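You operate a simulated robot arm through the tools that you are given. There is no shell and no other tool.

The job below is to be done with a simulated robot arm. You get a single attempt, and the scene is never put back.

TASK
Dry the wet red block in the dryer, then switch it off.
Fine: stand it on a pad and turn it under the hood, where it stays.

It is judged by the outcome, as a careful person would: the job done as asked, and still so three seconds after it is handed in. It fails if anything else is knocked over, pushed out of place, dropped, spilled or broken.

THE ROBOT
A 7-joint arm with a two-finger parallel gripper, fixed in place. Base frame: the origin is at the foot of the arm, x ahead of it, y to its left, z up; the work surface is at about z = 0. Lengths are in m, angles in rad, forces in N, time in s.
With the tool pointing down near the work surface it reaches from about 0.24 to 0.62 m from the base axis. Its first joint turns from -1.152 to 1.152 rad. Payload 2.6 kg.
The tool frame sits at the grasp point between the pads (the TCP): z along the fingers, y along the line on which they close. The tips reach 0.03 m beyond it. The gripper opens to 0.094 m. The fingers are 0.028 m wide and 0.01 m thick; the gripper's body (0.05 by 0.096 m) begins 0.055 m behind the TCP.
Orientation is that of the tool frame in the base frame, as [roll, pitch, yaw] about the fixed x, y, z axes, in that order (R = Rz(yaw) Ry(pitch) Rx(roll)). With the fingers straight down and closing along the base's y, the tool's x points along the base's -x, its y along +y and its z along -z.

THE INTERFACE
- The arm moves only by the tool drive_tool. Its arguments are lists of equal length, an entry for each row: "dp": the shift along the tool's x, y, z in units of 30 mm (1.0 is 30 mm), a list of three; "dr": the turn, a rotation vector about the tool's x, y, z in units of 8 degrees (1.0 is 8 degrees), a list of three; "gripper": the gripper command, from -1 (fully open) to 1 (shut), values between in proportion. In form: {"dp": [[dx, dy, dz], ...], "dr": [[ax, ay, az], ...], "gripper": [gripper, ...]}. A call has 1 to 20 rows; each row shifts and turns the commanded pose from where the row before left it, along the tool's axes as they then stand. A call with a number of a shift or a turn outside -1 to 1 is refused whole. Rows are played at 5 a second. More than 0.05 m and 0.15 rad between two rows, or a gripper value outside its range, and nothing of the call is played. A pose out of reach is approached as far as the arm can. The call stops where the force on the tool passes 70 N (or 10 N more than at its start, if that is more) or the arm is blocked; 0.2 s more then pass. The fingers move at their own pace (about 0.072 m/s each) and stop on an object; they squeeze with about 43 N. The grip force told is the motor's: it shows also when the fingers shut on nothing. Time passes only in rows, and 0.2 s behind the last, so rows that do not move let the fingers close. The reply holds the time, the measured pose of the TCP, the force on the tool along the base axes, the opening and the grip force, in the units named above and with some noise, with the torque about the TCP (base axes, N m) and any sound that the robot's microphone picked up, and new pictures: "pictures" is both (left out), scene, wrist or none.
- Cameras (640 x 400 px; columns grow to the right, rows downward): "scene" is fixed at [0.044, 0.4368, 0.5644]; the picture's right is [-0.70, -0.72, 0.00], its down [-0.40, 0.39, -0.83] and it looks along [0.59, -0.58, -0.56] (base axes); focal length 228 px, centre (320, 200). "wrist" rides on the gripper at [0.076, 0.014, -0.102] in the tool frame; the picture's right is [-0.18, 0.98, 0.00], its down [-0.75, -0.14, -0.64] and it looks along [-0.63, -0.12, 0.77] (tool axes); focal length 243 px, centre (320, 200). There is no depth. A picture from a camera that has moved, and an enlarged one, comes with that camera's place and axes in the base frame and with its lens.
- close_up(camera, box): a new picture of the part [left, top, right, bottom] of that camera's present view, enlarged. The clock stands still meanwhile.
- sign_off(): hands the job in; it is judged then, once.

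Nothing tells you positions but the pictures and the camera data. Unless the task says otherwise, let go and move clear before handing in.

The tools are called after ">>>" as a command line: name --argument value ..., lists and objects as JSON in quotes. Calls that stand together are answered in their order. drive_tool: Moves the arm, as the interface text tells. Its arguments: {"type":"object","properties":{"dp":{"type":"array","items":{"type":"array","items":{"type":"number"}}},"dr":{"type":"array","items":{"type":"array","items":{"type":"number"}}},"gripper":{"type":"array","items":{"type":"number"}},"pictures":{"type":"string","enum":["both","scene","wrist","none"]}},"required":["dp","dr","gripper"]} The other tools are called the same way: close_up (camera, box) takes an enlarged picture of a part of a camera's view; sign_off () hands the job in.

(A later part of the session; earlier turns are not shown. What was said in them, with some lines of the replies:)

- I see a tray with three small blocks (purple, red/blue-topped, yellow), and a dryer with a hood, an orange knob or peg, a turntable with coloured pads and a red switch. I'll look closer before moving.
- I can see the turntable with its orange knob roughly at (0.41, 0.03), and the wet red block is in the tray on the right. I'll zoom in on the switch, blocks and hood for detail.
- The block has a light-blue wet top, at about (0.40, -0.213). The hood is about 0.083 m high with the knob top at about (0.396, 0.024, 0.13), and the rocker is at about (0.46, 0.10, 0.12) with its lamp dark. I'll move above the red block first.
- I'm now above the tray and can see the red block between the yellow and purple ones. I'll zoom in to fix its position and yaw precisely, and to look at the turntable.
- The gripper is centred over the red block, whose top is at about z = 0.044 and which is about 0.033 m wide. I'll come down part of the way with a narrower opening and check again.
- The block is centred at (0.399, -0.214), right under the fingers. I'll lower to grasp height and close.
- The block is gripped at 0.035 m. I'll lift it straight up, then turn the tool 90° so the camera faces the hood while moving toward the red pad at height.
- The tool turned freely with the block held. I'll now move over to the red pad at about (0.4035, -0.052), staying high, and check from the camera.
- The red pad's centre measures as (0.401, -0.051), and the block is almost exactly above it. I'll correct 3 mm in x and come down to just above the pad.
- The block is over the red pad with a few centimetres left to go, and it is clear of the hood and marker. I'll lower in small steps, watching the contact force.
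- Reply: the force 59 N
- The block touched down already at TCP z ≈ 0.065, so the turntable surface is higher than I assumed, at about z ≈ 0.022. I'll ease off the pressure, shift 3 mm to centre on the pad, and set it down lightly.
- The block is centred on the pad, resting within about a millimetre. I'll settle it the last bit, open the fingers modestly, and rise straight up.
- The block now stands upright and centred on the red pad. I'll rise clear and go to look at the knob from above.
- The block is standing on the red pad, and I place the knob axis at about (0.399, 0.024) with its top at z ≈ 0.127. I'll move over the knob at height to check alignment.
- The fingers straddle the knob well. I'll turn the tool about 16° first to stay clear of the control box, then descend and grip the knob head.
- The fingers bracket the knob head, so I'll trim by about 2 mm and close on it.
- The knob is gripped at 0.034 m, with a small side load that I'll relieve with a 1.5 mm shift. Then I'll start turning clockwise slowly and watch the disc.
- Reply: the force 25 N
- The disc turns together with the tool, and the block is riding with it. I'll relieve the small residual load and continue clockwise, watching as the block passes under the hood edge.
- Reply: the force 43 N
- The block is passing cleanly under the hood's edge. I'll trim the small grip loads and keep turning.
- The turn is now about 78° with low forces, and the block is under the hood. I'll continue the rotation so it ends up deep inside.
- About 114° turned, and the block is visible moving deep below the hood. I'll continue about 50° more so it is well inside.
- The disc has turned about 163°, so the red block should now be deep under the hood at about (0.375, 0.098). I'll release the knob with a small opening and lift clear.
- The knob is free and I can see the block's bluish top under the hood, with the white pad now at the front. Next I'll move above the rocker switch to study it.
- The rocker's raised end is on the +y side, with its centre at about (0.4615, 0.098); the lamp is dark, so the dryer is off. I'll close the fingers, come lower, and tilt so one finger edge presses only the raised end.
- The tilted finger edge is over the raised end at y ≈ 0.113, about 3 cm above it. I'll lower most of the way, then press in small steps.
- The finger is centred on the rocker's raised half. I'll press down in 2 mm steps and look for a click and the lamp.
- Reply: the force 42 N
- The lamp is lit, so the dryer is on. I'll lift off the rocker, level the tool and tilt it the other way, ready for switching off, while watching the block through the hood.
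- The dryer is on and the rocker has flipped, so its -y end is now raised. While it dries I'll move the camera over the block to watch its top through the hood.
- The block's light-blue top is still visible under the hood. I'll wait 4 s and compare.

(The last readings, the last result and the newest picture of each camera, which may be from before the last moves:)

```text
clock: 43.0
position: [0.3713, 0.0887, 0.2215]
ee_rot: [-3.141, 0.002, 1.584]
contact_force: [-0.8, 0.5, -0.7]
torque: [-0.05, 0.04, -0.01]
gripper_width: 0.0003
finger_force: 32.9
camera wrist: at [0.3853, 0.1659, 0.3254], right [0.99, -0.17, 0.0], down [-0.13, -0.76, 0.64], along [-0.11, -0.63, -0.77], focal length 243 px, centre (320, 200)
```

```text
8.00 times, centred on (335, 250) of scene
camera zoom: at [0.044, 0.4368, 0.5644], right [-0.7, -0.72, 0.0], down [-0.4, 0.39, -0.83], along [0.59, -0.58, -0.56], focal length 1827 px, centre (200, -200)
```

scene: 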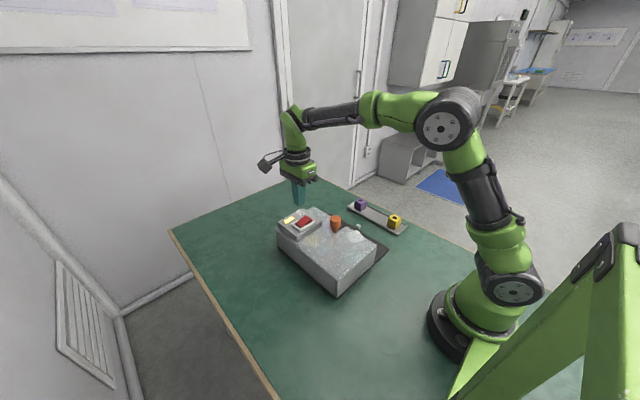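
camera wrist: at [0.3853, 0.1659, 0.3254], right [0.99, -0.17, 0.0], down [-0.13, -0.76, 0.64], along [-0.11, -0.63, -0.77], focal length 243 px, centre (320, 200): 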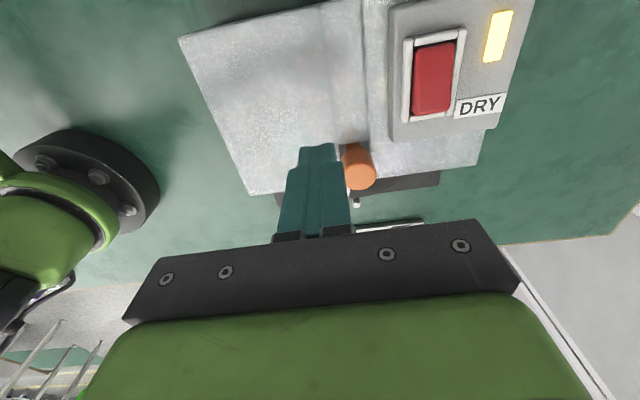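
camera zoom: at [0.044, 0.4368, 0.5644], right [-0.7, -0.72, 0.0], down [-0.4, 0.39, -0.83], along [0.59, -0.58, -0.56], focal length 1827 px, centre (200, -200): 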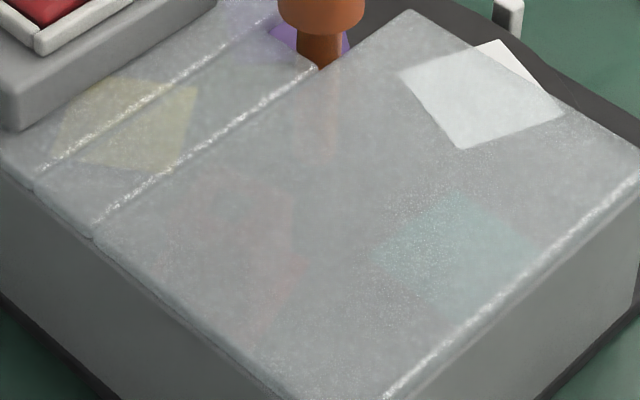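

The blue top has faded to grey under the hood, so the block looks dry or nearly so. I'll wait briefly and check whether it is still changing.

>>> drive_tool --dp '[[0, 0, 0], [0, 0, 0], [0, 0, 0], [0, 0, 0], [0, 0, 0]]' --dr '[[0, 0, 0], [0, 0, 0], [0, 0, 0], [0, 0, 0], [0, 0, 0]]' --gripper '[1, 1, 1, 1, 1]' --pictures "none"

>>> close_up --camera "wrist" --box '[270, 30, 370, 110]'

>>> close_up --camera "scene" --box '[270, 205, 350, 265]'

```text
clock: 44.2
position: [0.3729, 0.0886, 0.2217]
ee_rot: [3.14, -0.001, 1.585]
contact_force: [0.7, 0.3, 1.1]
torque: [-0.02, -0.02, 0.01]
gripper_width: 0.0
finger_force: 33.0
```

```text
5.00 times, centred on (320, 70) of wrist
camera zoom: at [0.3853, 0.1659, 0.3254], right [0.99, -0.17, 0.0], down [-0.13, -0.76, 0.64], along [-0.11, -0.63, -0.77], focal length 1213 px, centre (320, 850)
```

zoom: 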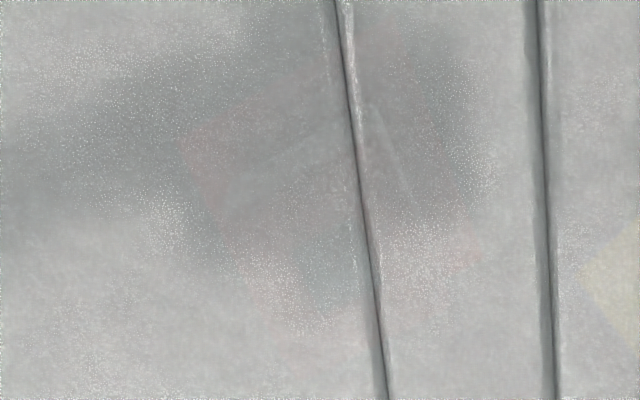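

```text
6.67 times, centred on (310, 235) of scene
camera zoom: at [0.044, 0.4368, 0.5644], right [-0.7, -0.72, 0.0], down [-0.4, 0.39, -0.83], along [0.59, -0.58, -0.56], focal length 1523 px, centre (387, -33)
```

zoom: 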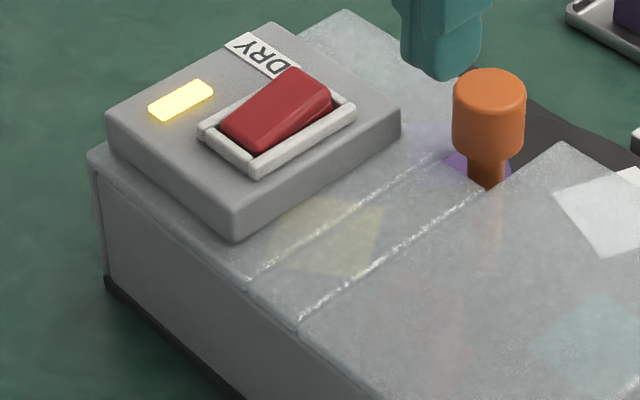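

The blue is gone and the top looks dull grey. The repositioning gives it several more seconds of drying; I'll move back over the rocker and tilt the other way to press its raised -y end.

>>> drive_tool --dp '[[-0.05, 0.75, 0], [-0.05, 0.75, 0], [-0.05, 0.75, 0], [0, 0.73, 0], [0, 0, 0.6], [0, 0, 0.6], [0, 0, 0], [0, 0, 0], [0, 0, 0], [0, 0, 0]]' --dr '[[0, 0, 0], [0, 0, 0], [0, 0, 0], [0, 0, 0], [0, 0, 0], [0, 0, 0], [0, 0.9, 0], [0, 0.9, 0], [0, 0.7, 0], [0, 0, 0]]' --gripper '[1, 1, 1, 1, 1, 1, 1, 1, 1, 1]' --pictures "both"

>>> close_up --camera "wrist" --box '[180, 60, 460, 240]'

>>> close_up --camera "scene" --box '[260, 170, 370, 260]'

```text
clock: 46.4
position: [0.4617, 0.0847, 0.1863]
ee_rot: [-3.141, -0.35, 1.584]
contact_force: [0.2, -1.1, 0.0]
torque: [0.0, -0.04, 0.01]
gripper_width: 0.0003
finger_force: 33.8
camera wrist: at [0.4754, 0.1232, 0.3085], right [0.99, -0.16, -0.06], down [-0.13, -0.93, 0.34], along [-0.11, -0.33, -0.94], focal length 243 px, centre (320, 200)
```

scene: 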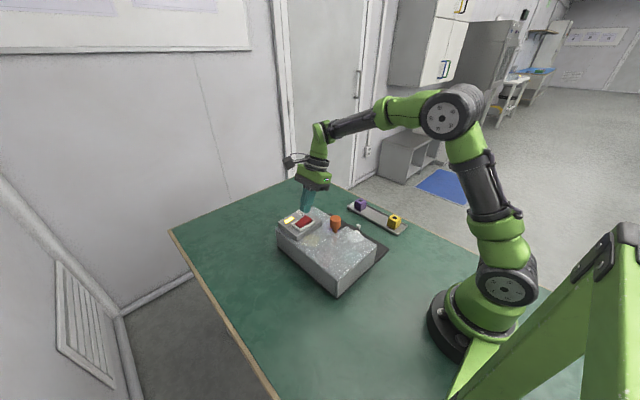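
wrist: 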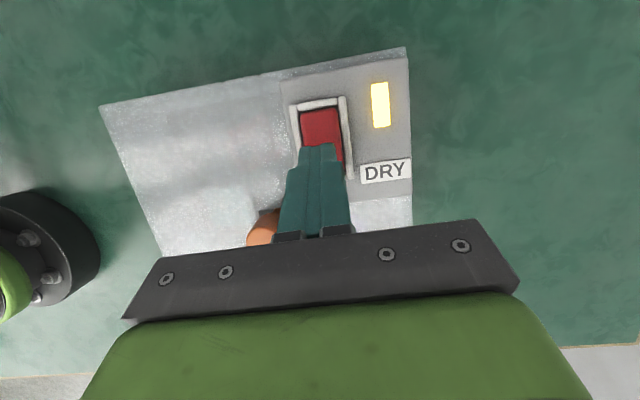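

```text
2.22 times, centred on (320, 150) of wrist
camera zoom: at [0.4754, 0.1232, 0.3085], right [0.99, -0.16, -0.06], down [-0.13, -0.93, 0.34], along [-0.11, -0.33, -0.94], focal length 539 px, centre (320, 311)
```

zoom: 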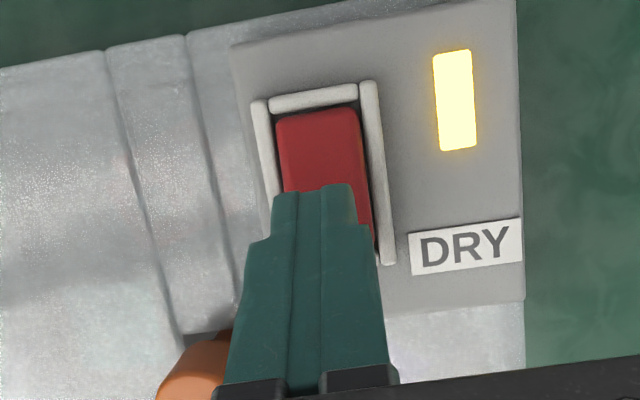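

```text
4.44 times, centred on (315, 215) of scene
camera zoom: at [0.044, 0.4368, 0.5644], right [-0.7, -0.72, 0.0], down [-0.4, 0.39, -0.83], along [0.59, -0.58, -0.56], focal length 1015 px, centre (342, 133)
```

zoom: 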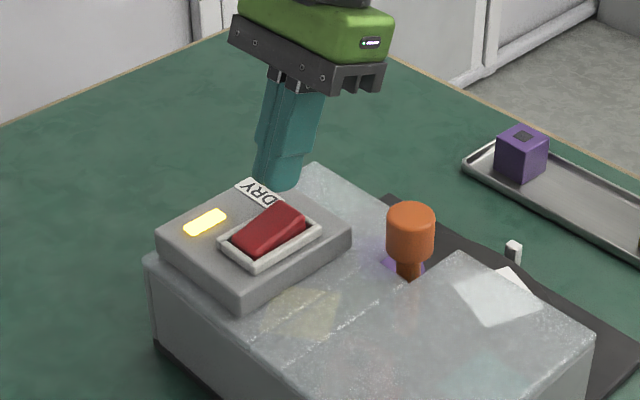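

The finger is lined up over the raised -y end and the lamp is still lit. Before switching off, I'll compare the block's look once more.

>>> close_up --camera "scene" --box '[305, 225, 365, 275]'

>>> close_up --camera "scene" --box '[318, 240, 348, 265]'

>>> close_up --camera "wrist" --box '[180, 70, 300, 190]'

```text
8.00 times, centred on (335, 250) of scene
camera zoom: at [0.044, 0.4368, 0.5644], right [-0.7, -0.72, 0.0], down [-0.4, 0.39, -0.83], along [0.59, -0.58, -0.56], focal length 1827 px, centre (200, -200)
```

zoom: 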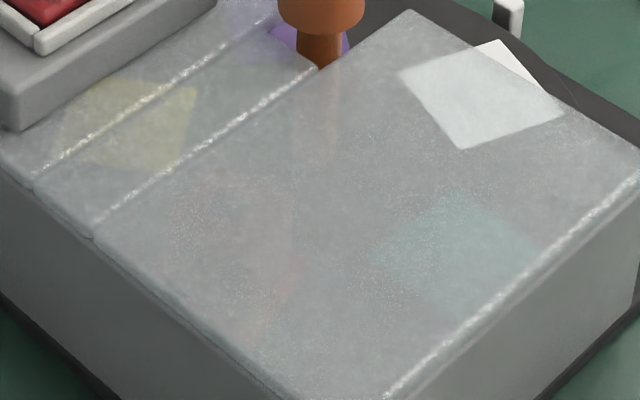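

```text
16.00 times, centred on (333, 252) of scene
camera zoom: at [0.044, 0.4368, 0.5644], right [-0.7, -0.72, 0.0], down [-0.4, 0.39, -0.83], along [0.59, -0.58, -0.56], focal length 3654 px, centre (112, -640)
```

zoom: 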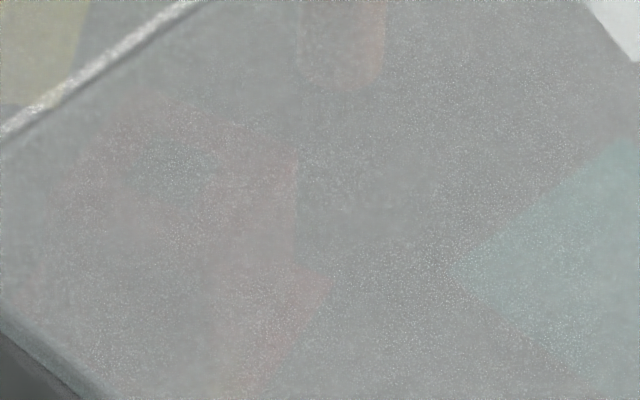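

```text
3.33 times, centred on (240, 130) of wrist
camera zoom: at [0.4754, 0.1232, 0.3085], right [0.99, -0.16, -0.06], down [-0.13, -0.93, 0.34], along [-0.11, -0.33, -0.94], focal length 809 px, centre (587, 433)
```

zoom: 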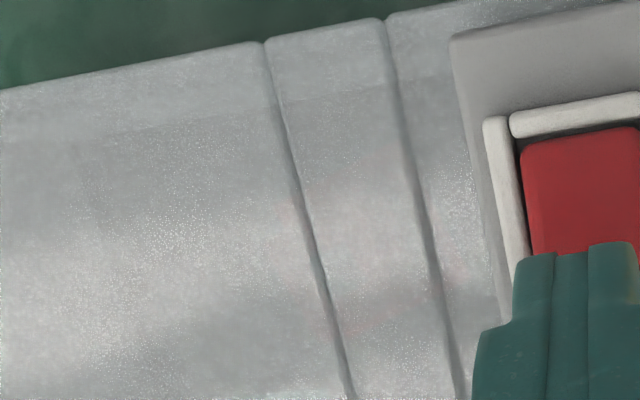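

The wet patch has shrunk to a small grey mark like those on the dry blocks. I'll give it a few more seconds to be sure it has finished, then compare.

>>> drive_tool --dp '[[0, 0, 0], [0, 0, 0], [0, 0, 0], [0, 0, 0], [0, 0, 0], [0, 0, 0], [0, 0, 0], [0, 0, 0], [0, 0, 0], [0, 0, 0], [0, 0, 0], [0, 0, 0], [0, 0, 0], [0, 0, 0], [0, 0, 0]]' --dr '[[0, 0, 0], [0, 0, 0], [0, 0, 0], [0, 0, 0], [0, 0, 0], [0, 0, 0], [0, 0, 0], [0, 0, 0], [0, 0, 0], [0, 0, 0], [0, 0, 0], [0, 0, 0], [0, 0, 0], [0, 0, 0], [0, 0, 0]]' --gripper '[1, 1, 1, 1, 1, 1, 1, 1, 1, 1, 1, 1, 1, 1, 1]' --pictures "none"

>>> close_up --camera "scene" --box '[318, 240, 348, 265]'

>>> close_up --camera "scene" --box '[305, 225, 365, 275]'

```text
clock: 49.6
position: [0.4612, 0.0841, 0.185]
ee_rot: [-3.141, -0.349, 1.585]
contact_force: [0.3, 0.7, 0.8]
torque: [0.02, 0.04, 0.0]
gripper_width: 0.0
finger_force: 33.2
```

```text
16.00 times, centred on (333, 252) of scene
camera zoom: at [0.044, 0.4368, 0.5644], right [-0.7, -0.72, 0.0], down [-0.4, 0.39, -0.83], along [0.59, -0.58, -0.56], focal length 3654 px, centre (112, -640)
```

zoom: 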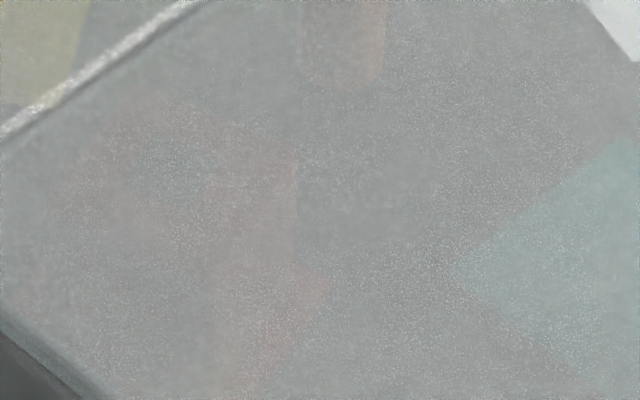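

```text
8.00 times, centred on (335, 250) of scene
camera zoom: at [0.044, 0.4368, 0.5644], right [-0.7, -0.72, 0.0], down [-0.4, 0.39, -0.83], along [0.59, -0.58, -0.56], focal length 1827 px, centre (200, -200)
```

zoom: 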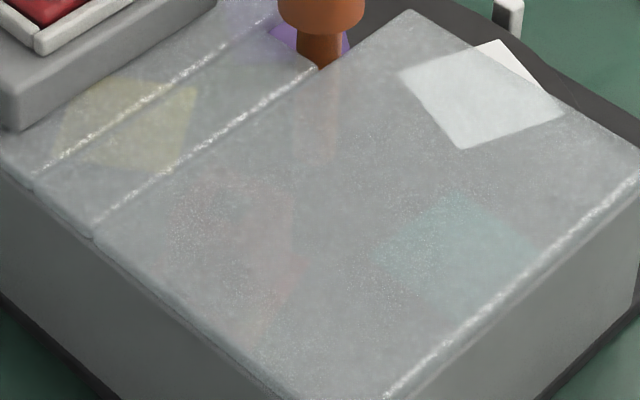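

There is no further change in 3 s, so the block is dry. Now I'll lower and press the raised -y end to switch the dryer off.

>>> drive_tool --dp '[[-0.125, 0, 0.343], [-0.125, 0, 0.343], [-0.0228, 0, 0.0627], [-0.0228, 0, 0.0627], [-0.0228, 0, 0.0627], [-0.0228, 0, 0.0627], [0, 0, 0]]' --dr '[[0, 0, 0], [0, 0, 0], [0, 0, 0], [0, 0, 0], [0, 0, 0], [0, 0, 0], [0, 0, 0]]' --gripper '[1, 1, 1, 1, 1, 1, 1]' --pictures "both"

>>> close_up --camera "wrist" --box '[180, 60, 460, 240]'

>>> close_up --camera "scene" --box '[260, 170, 370, 260]'

```text
clock: 51.2
position: [0.4618, 0.0855, 0.1576]
ee_rot: [3.138, -0.352, 1.584]
contact_force: [-11.1, -4.5, 25.6]
torque: [-0.24, 0.34, 0.02]
gripper_width: 0.0
finger_force: 33.3
camera wrist: at [0.4752, 0.1229, 0.2805], right [0.99, -0.16, -0.06], down [-0.13, -0.93, 0.34], along [-0.11, -0.33, -0.94], focal length 243 px, centre (320, 200)
```

scene: 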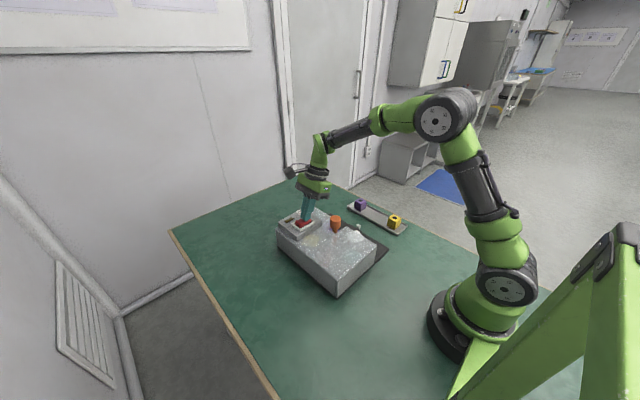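
wrist: 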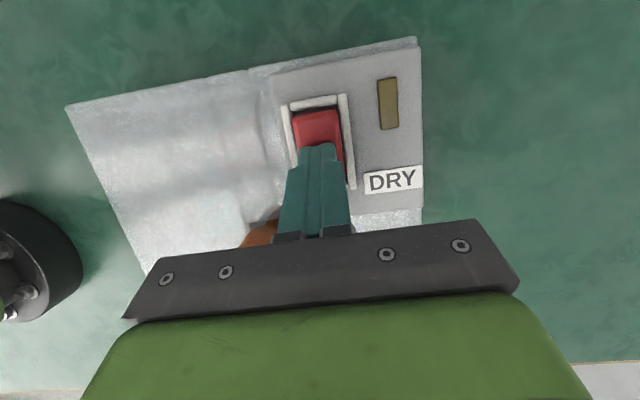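

```text
2.22 times, centred on (320, 150) of wrist
camera zoom: at [0.4752, 0.1229, 0.2805], right [0.99, -0.16, -0.06], down [-0.13, -0.93, 0.34], along [-0.11, -0.33, -0.94], focal length 539 px, centre (320, 311)
```

zoom: 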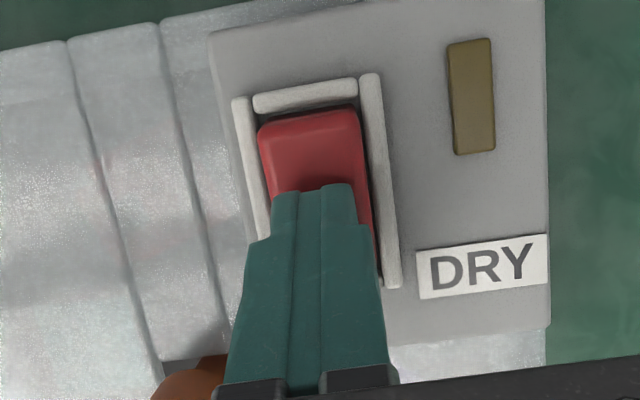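

```text
4.44 times, centred on (315, 215) of scene
camera zoom: at [0.0438, 0.4368, 0.5645], right [-0.7, -0.72, 0.0], down [-0.4, 0.39, -0.83], along [0.59, -0.58, -0.56], focal length 1015 px, centre (342, 133)
```

zoom: 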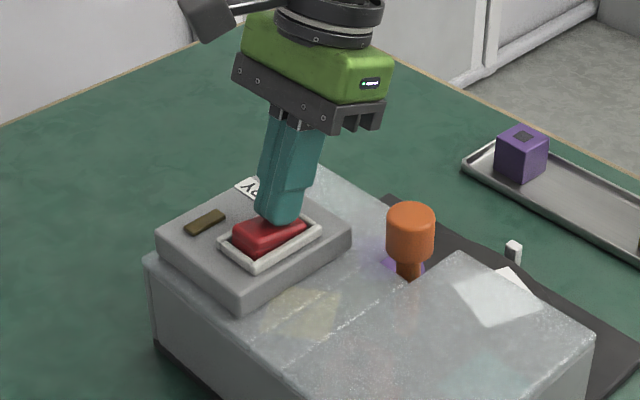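

The lamp has gone dark, so the dryer is off. I'll lift clear, level the tool, and check everything.

>>> drive_tool --dp '[[0.15, 0, -0.42], [0.3, 0, -0.84], [0.3, 0, -0.84], [0.3, 0, -0.84], [0, 0, 0], [0, 0, 0], [0, 0, 0], [0, 0, -0.9], [0, 0, -0.9], [0, 0, 0]]' --dr '[[0, 0, 0], [0, 0, 0], [0, 0, 0], [0, 0, 0], [0, -0.9, 0], [0, -0.9, 0], [0, -0.7, 0], [0, 0, 0], [0, 0, 0], [0, 0, 0]]' --gripper '[1, 1, 1, 1, 1, 1, 1, 1, 1, 1]' --pictures "both"

>>> close_up --camera "scene" --box '[260, 180, 420, 300]'

>>> close_up --camera "scene" --box '[275, 195, 335, 235]'

>>> close_up --camera "scene" --box '[305, 225, 365, 275]'

```text
clock: 53.4
position: [0.4611, 0.0854, 0.3028]
ee_rot: [3.141, 0.0, 1.583]
contact_force: [-1.0, 0.1, -0.3]
torque: [0.01, -0.03, -0.01]
gripper_width: 0.0002
finger_force: 32.7
camera wrist: at [0.4751, 0.1635, 0.406], right [0.99, -0.17, 0.0], down [-0.13, -0.76, 0.64], along [-0.11, -0.63, -0.77], focal length 243 px, centre (320, 200)
```

scene: 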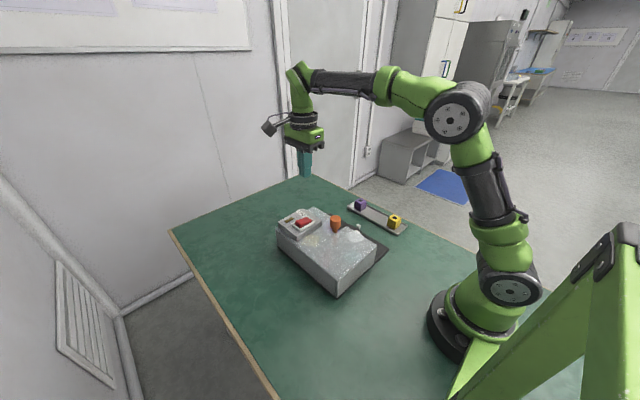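
wrist: 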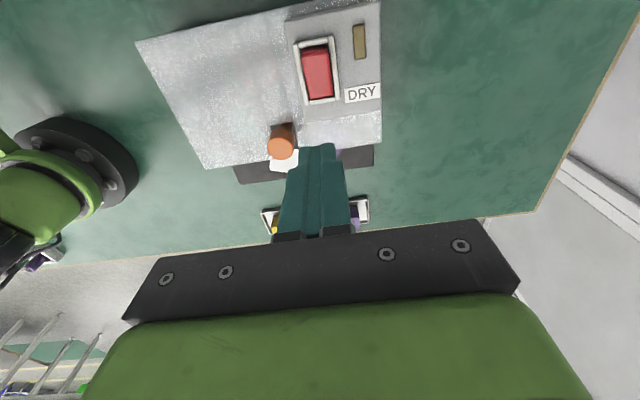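

```text
3.33 times, centred on (340, 240) of scene
camera zoom: at [0.044, 0.4368, 0.5644], right [-0.7, -0.72, 0.0], down [-0.4, 0.39, -0.83], along [0.59, -0.58, -0.56], focal length 761 px, centre (253, 67)
```

zoom: 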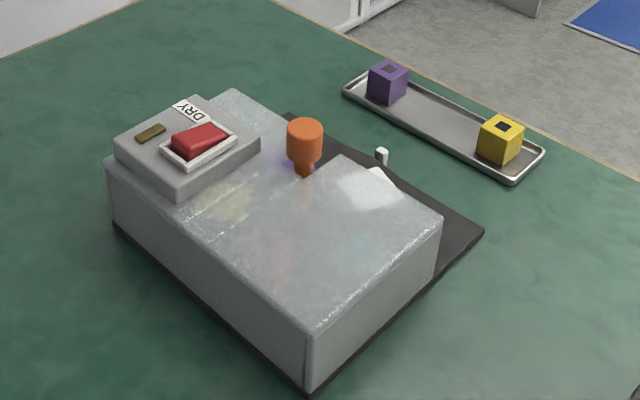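

```text
10.00 times, centred on (305, 215) of scene
camera zoom: at [0.044, 0.4368, 0.5644], right [-0.7, -0.72, 0.0], down [-0.4, 0.39, -0.83], along [0.59, -0.58, -0.56], focal length 2284 px, centre (470, 50)
```

zoom: 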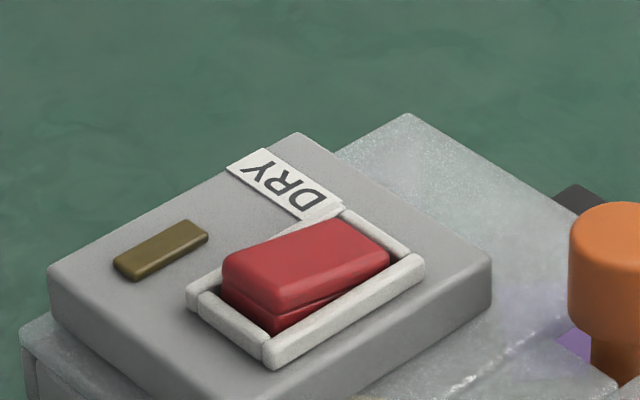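

```text
8.00 times, centred on (335, 250) of scene
camera zoom: at [0.044, 0.4368, 0.5644], right [-0.7, -0.72, 0.0], down [-0.4, 0.39, -0.83], along [0.59, -0.58, -0.56], focal length 1827 px, centre (200, -200)
```

zoom: 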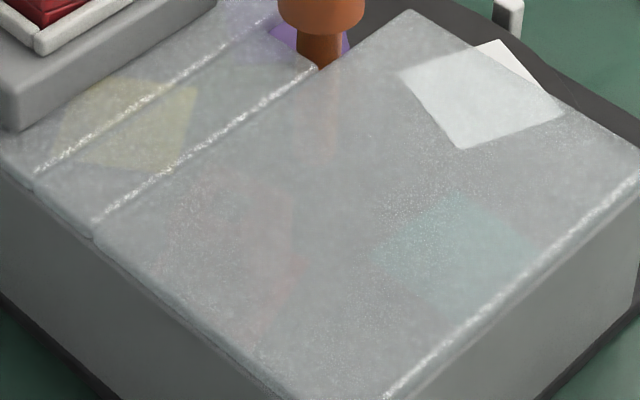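

The block stands dried under the hood, the rocker is back in its original off position with the lamp dark. The purple and yellow blocks and the dryer haven't moved, and the arm is clear, so I'm handing in.

>>> sign_off

```text
The job is handed in.
```

The red block looks dry, it's standing on the red pad under the hood, and the dryer is switched off.

- **Placing:** I stood the block on the red pad and turned the table about 163°, so it sits well inside the hood. I left it there.
- **Drying:** The dryer ran for about 15 seconds. The light-blue wet patch on the block shrank to a small grey mark, like those on the other two blocks. It hadn't changed for about 3 seconds when I switched off. I judged this through the cloudy hood, so it's a visual check only.
- **Switching off:** The rocker is back in its starting position and the lamp is dark.

The purple and yellow blocks, the tray and the dryer are where they were, and the arm is clear. While lowering the block I pressed it onto the pad harder than intended, at about 59 N. I backed off and set it down lightly, and saw no sign of damage.
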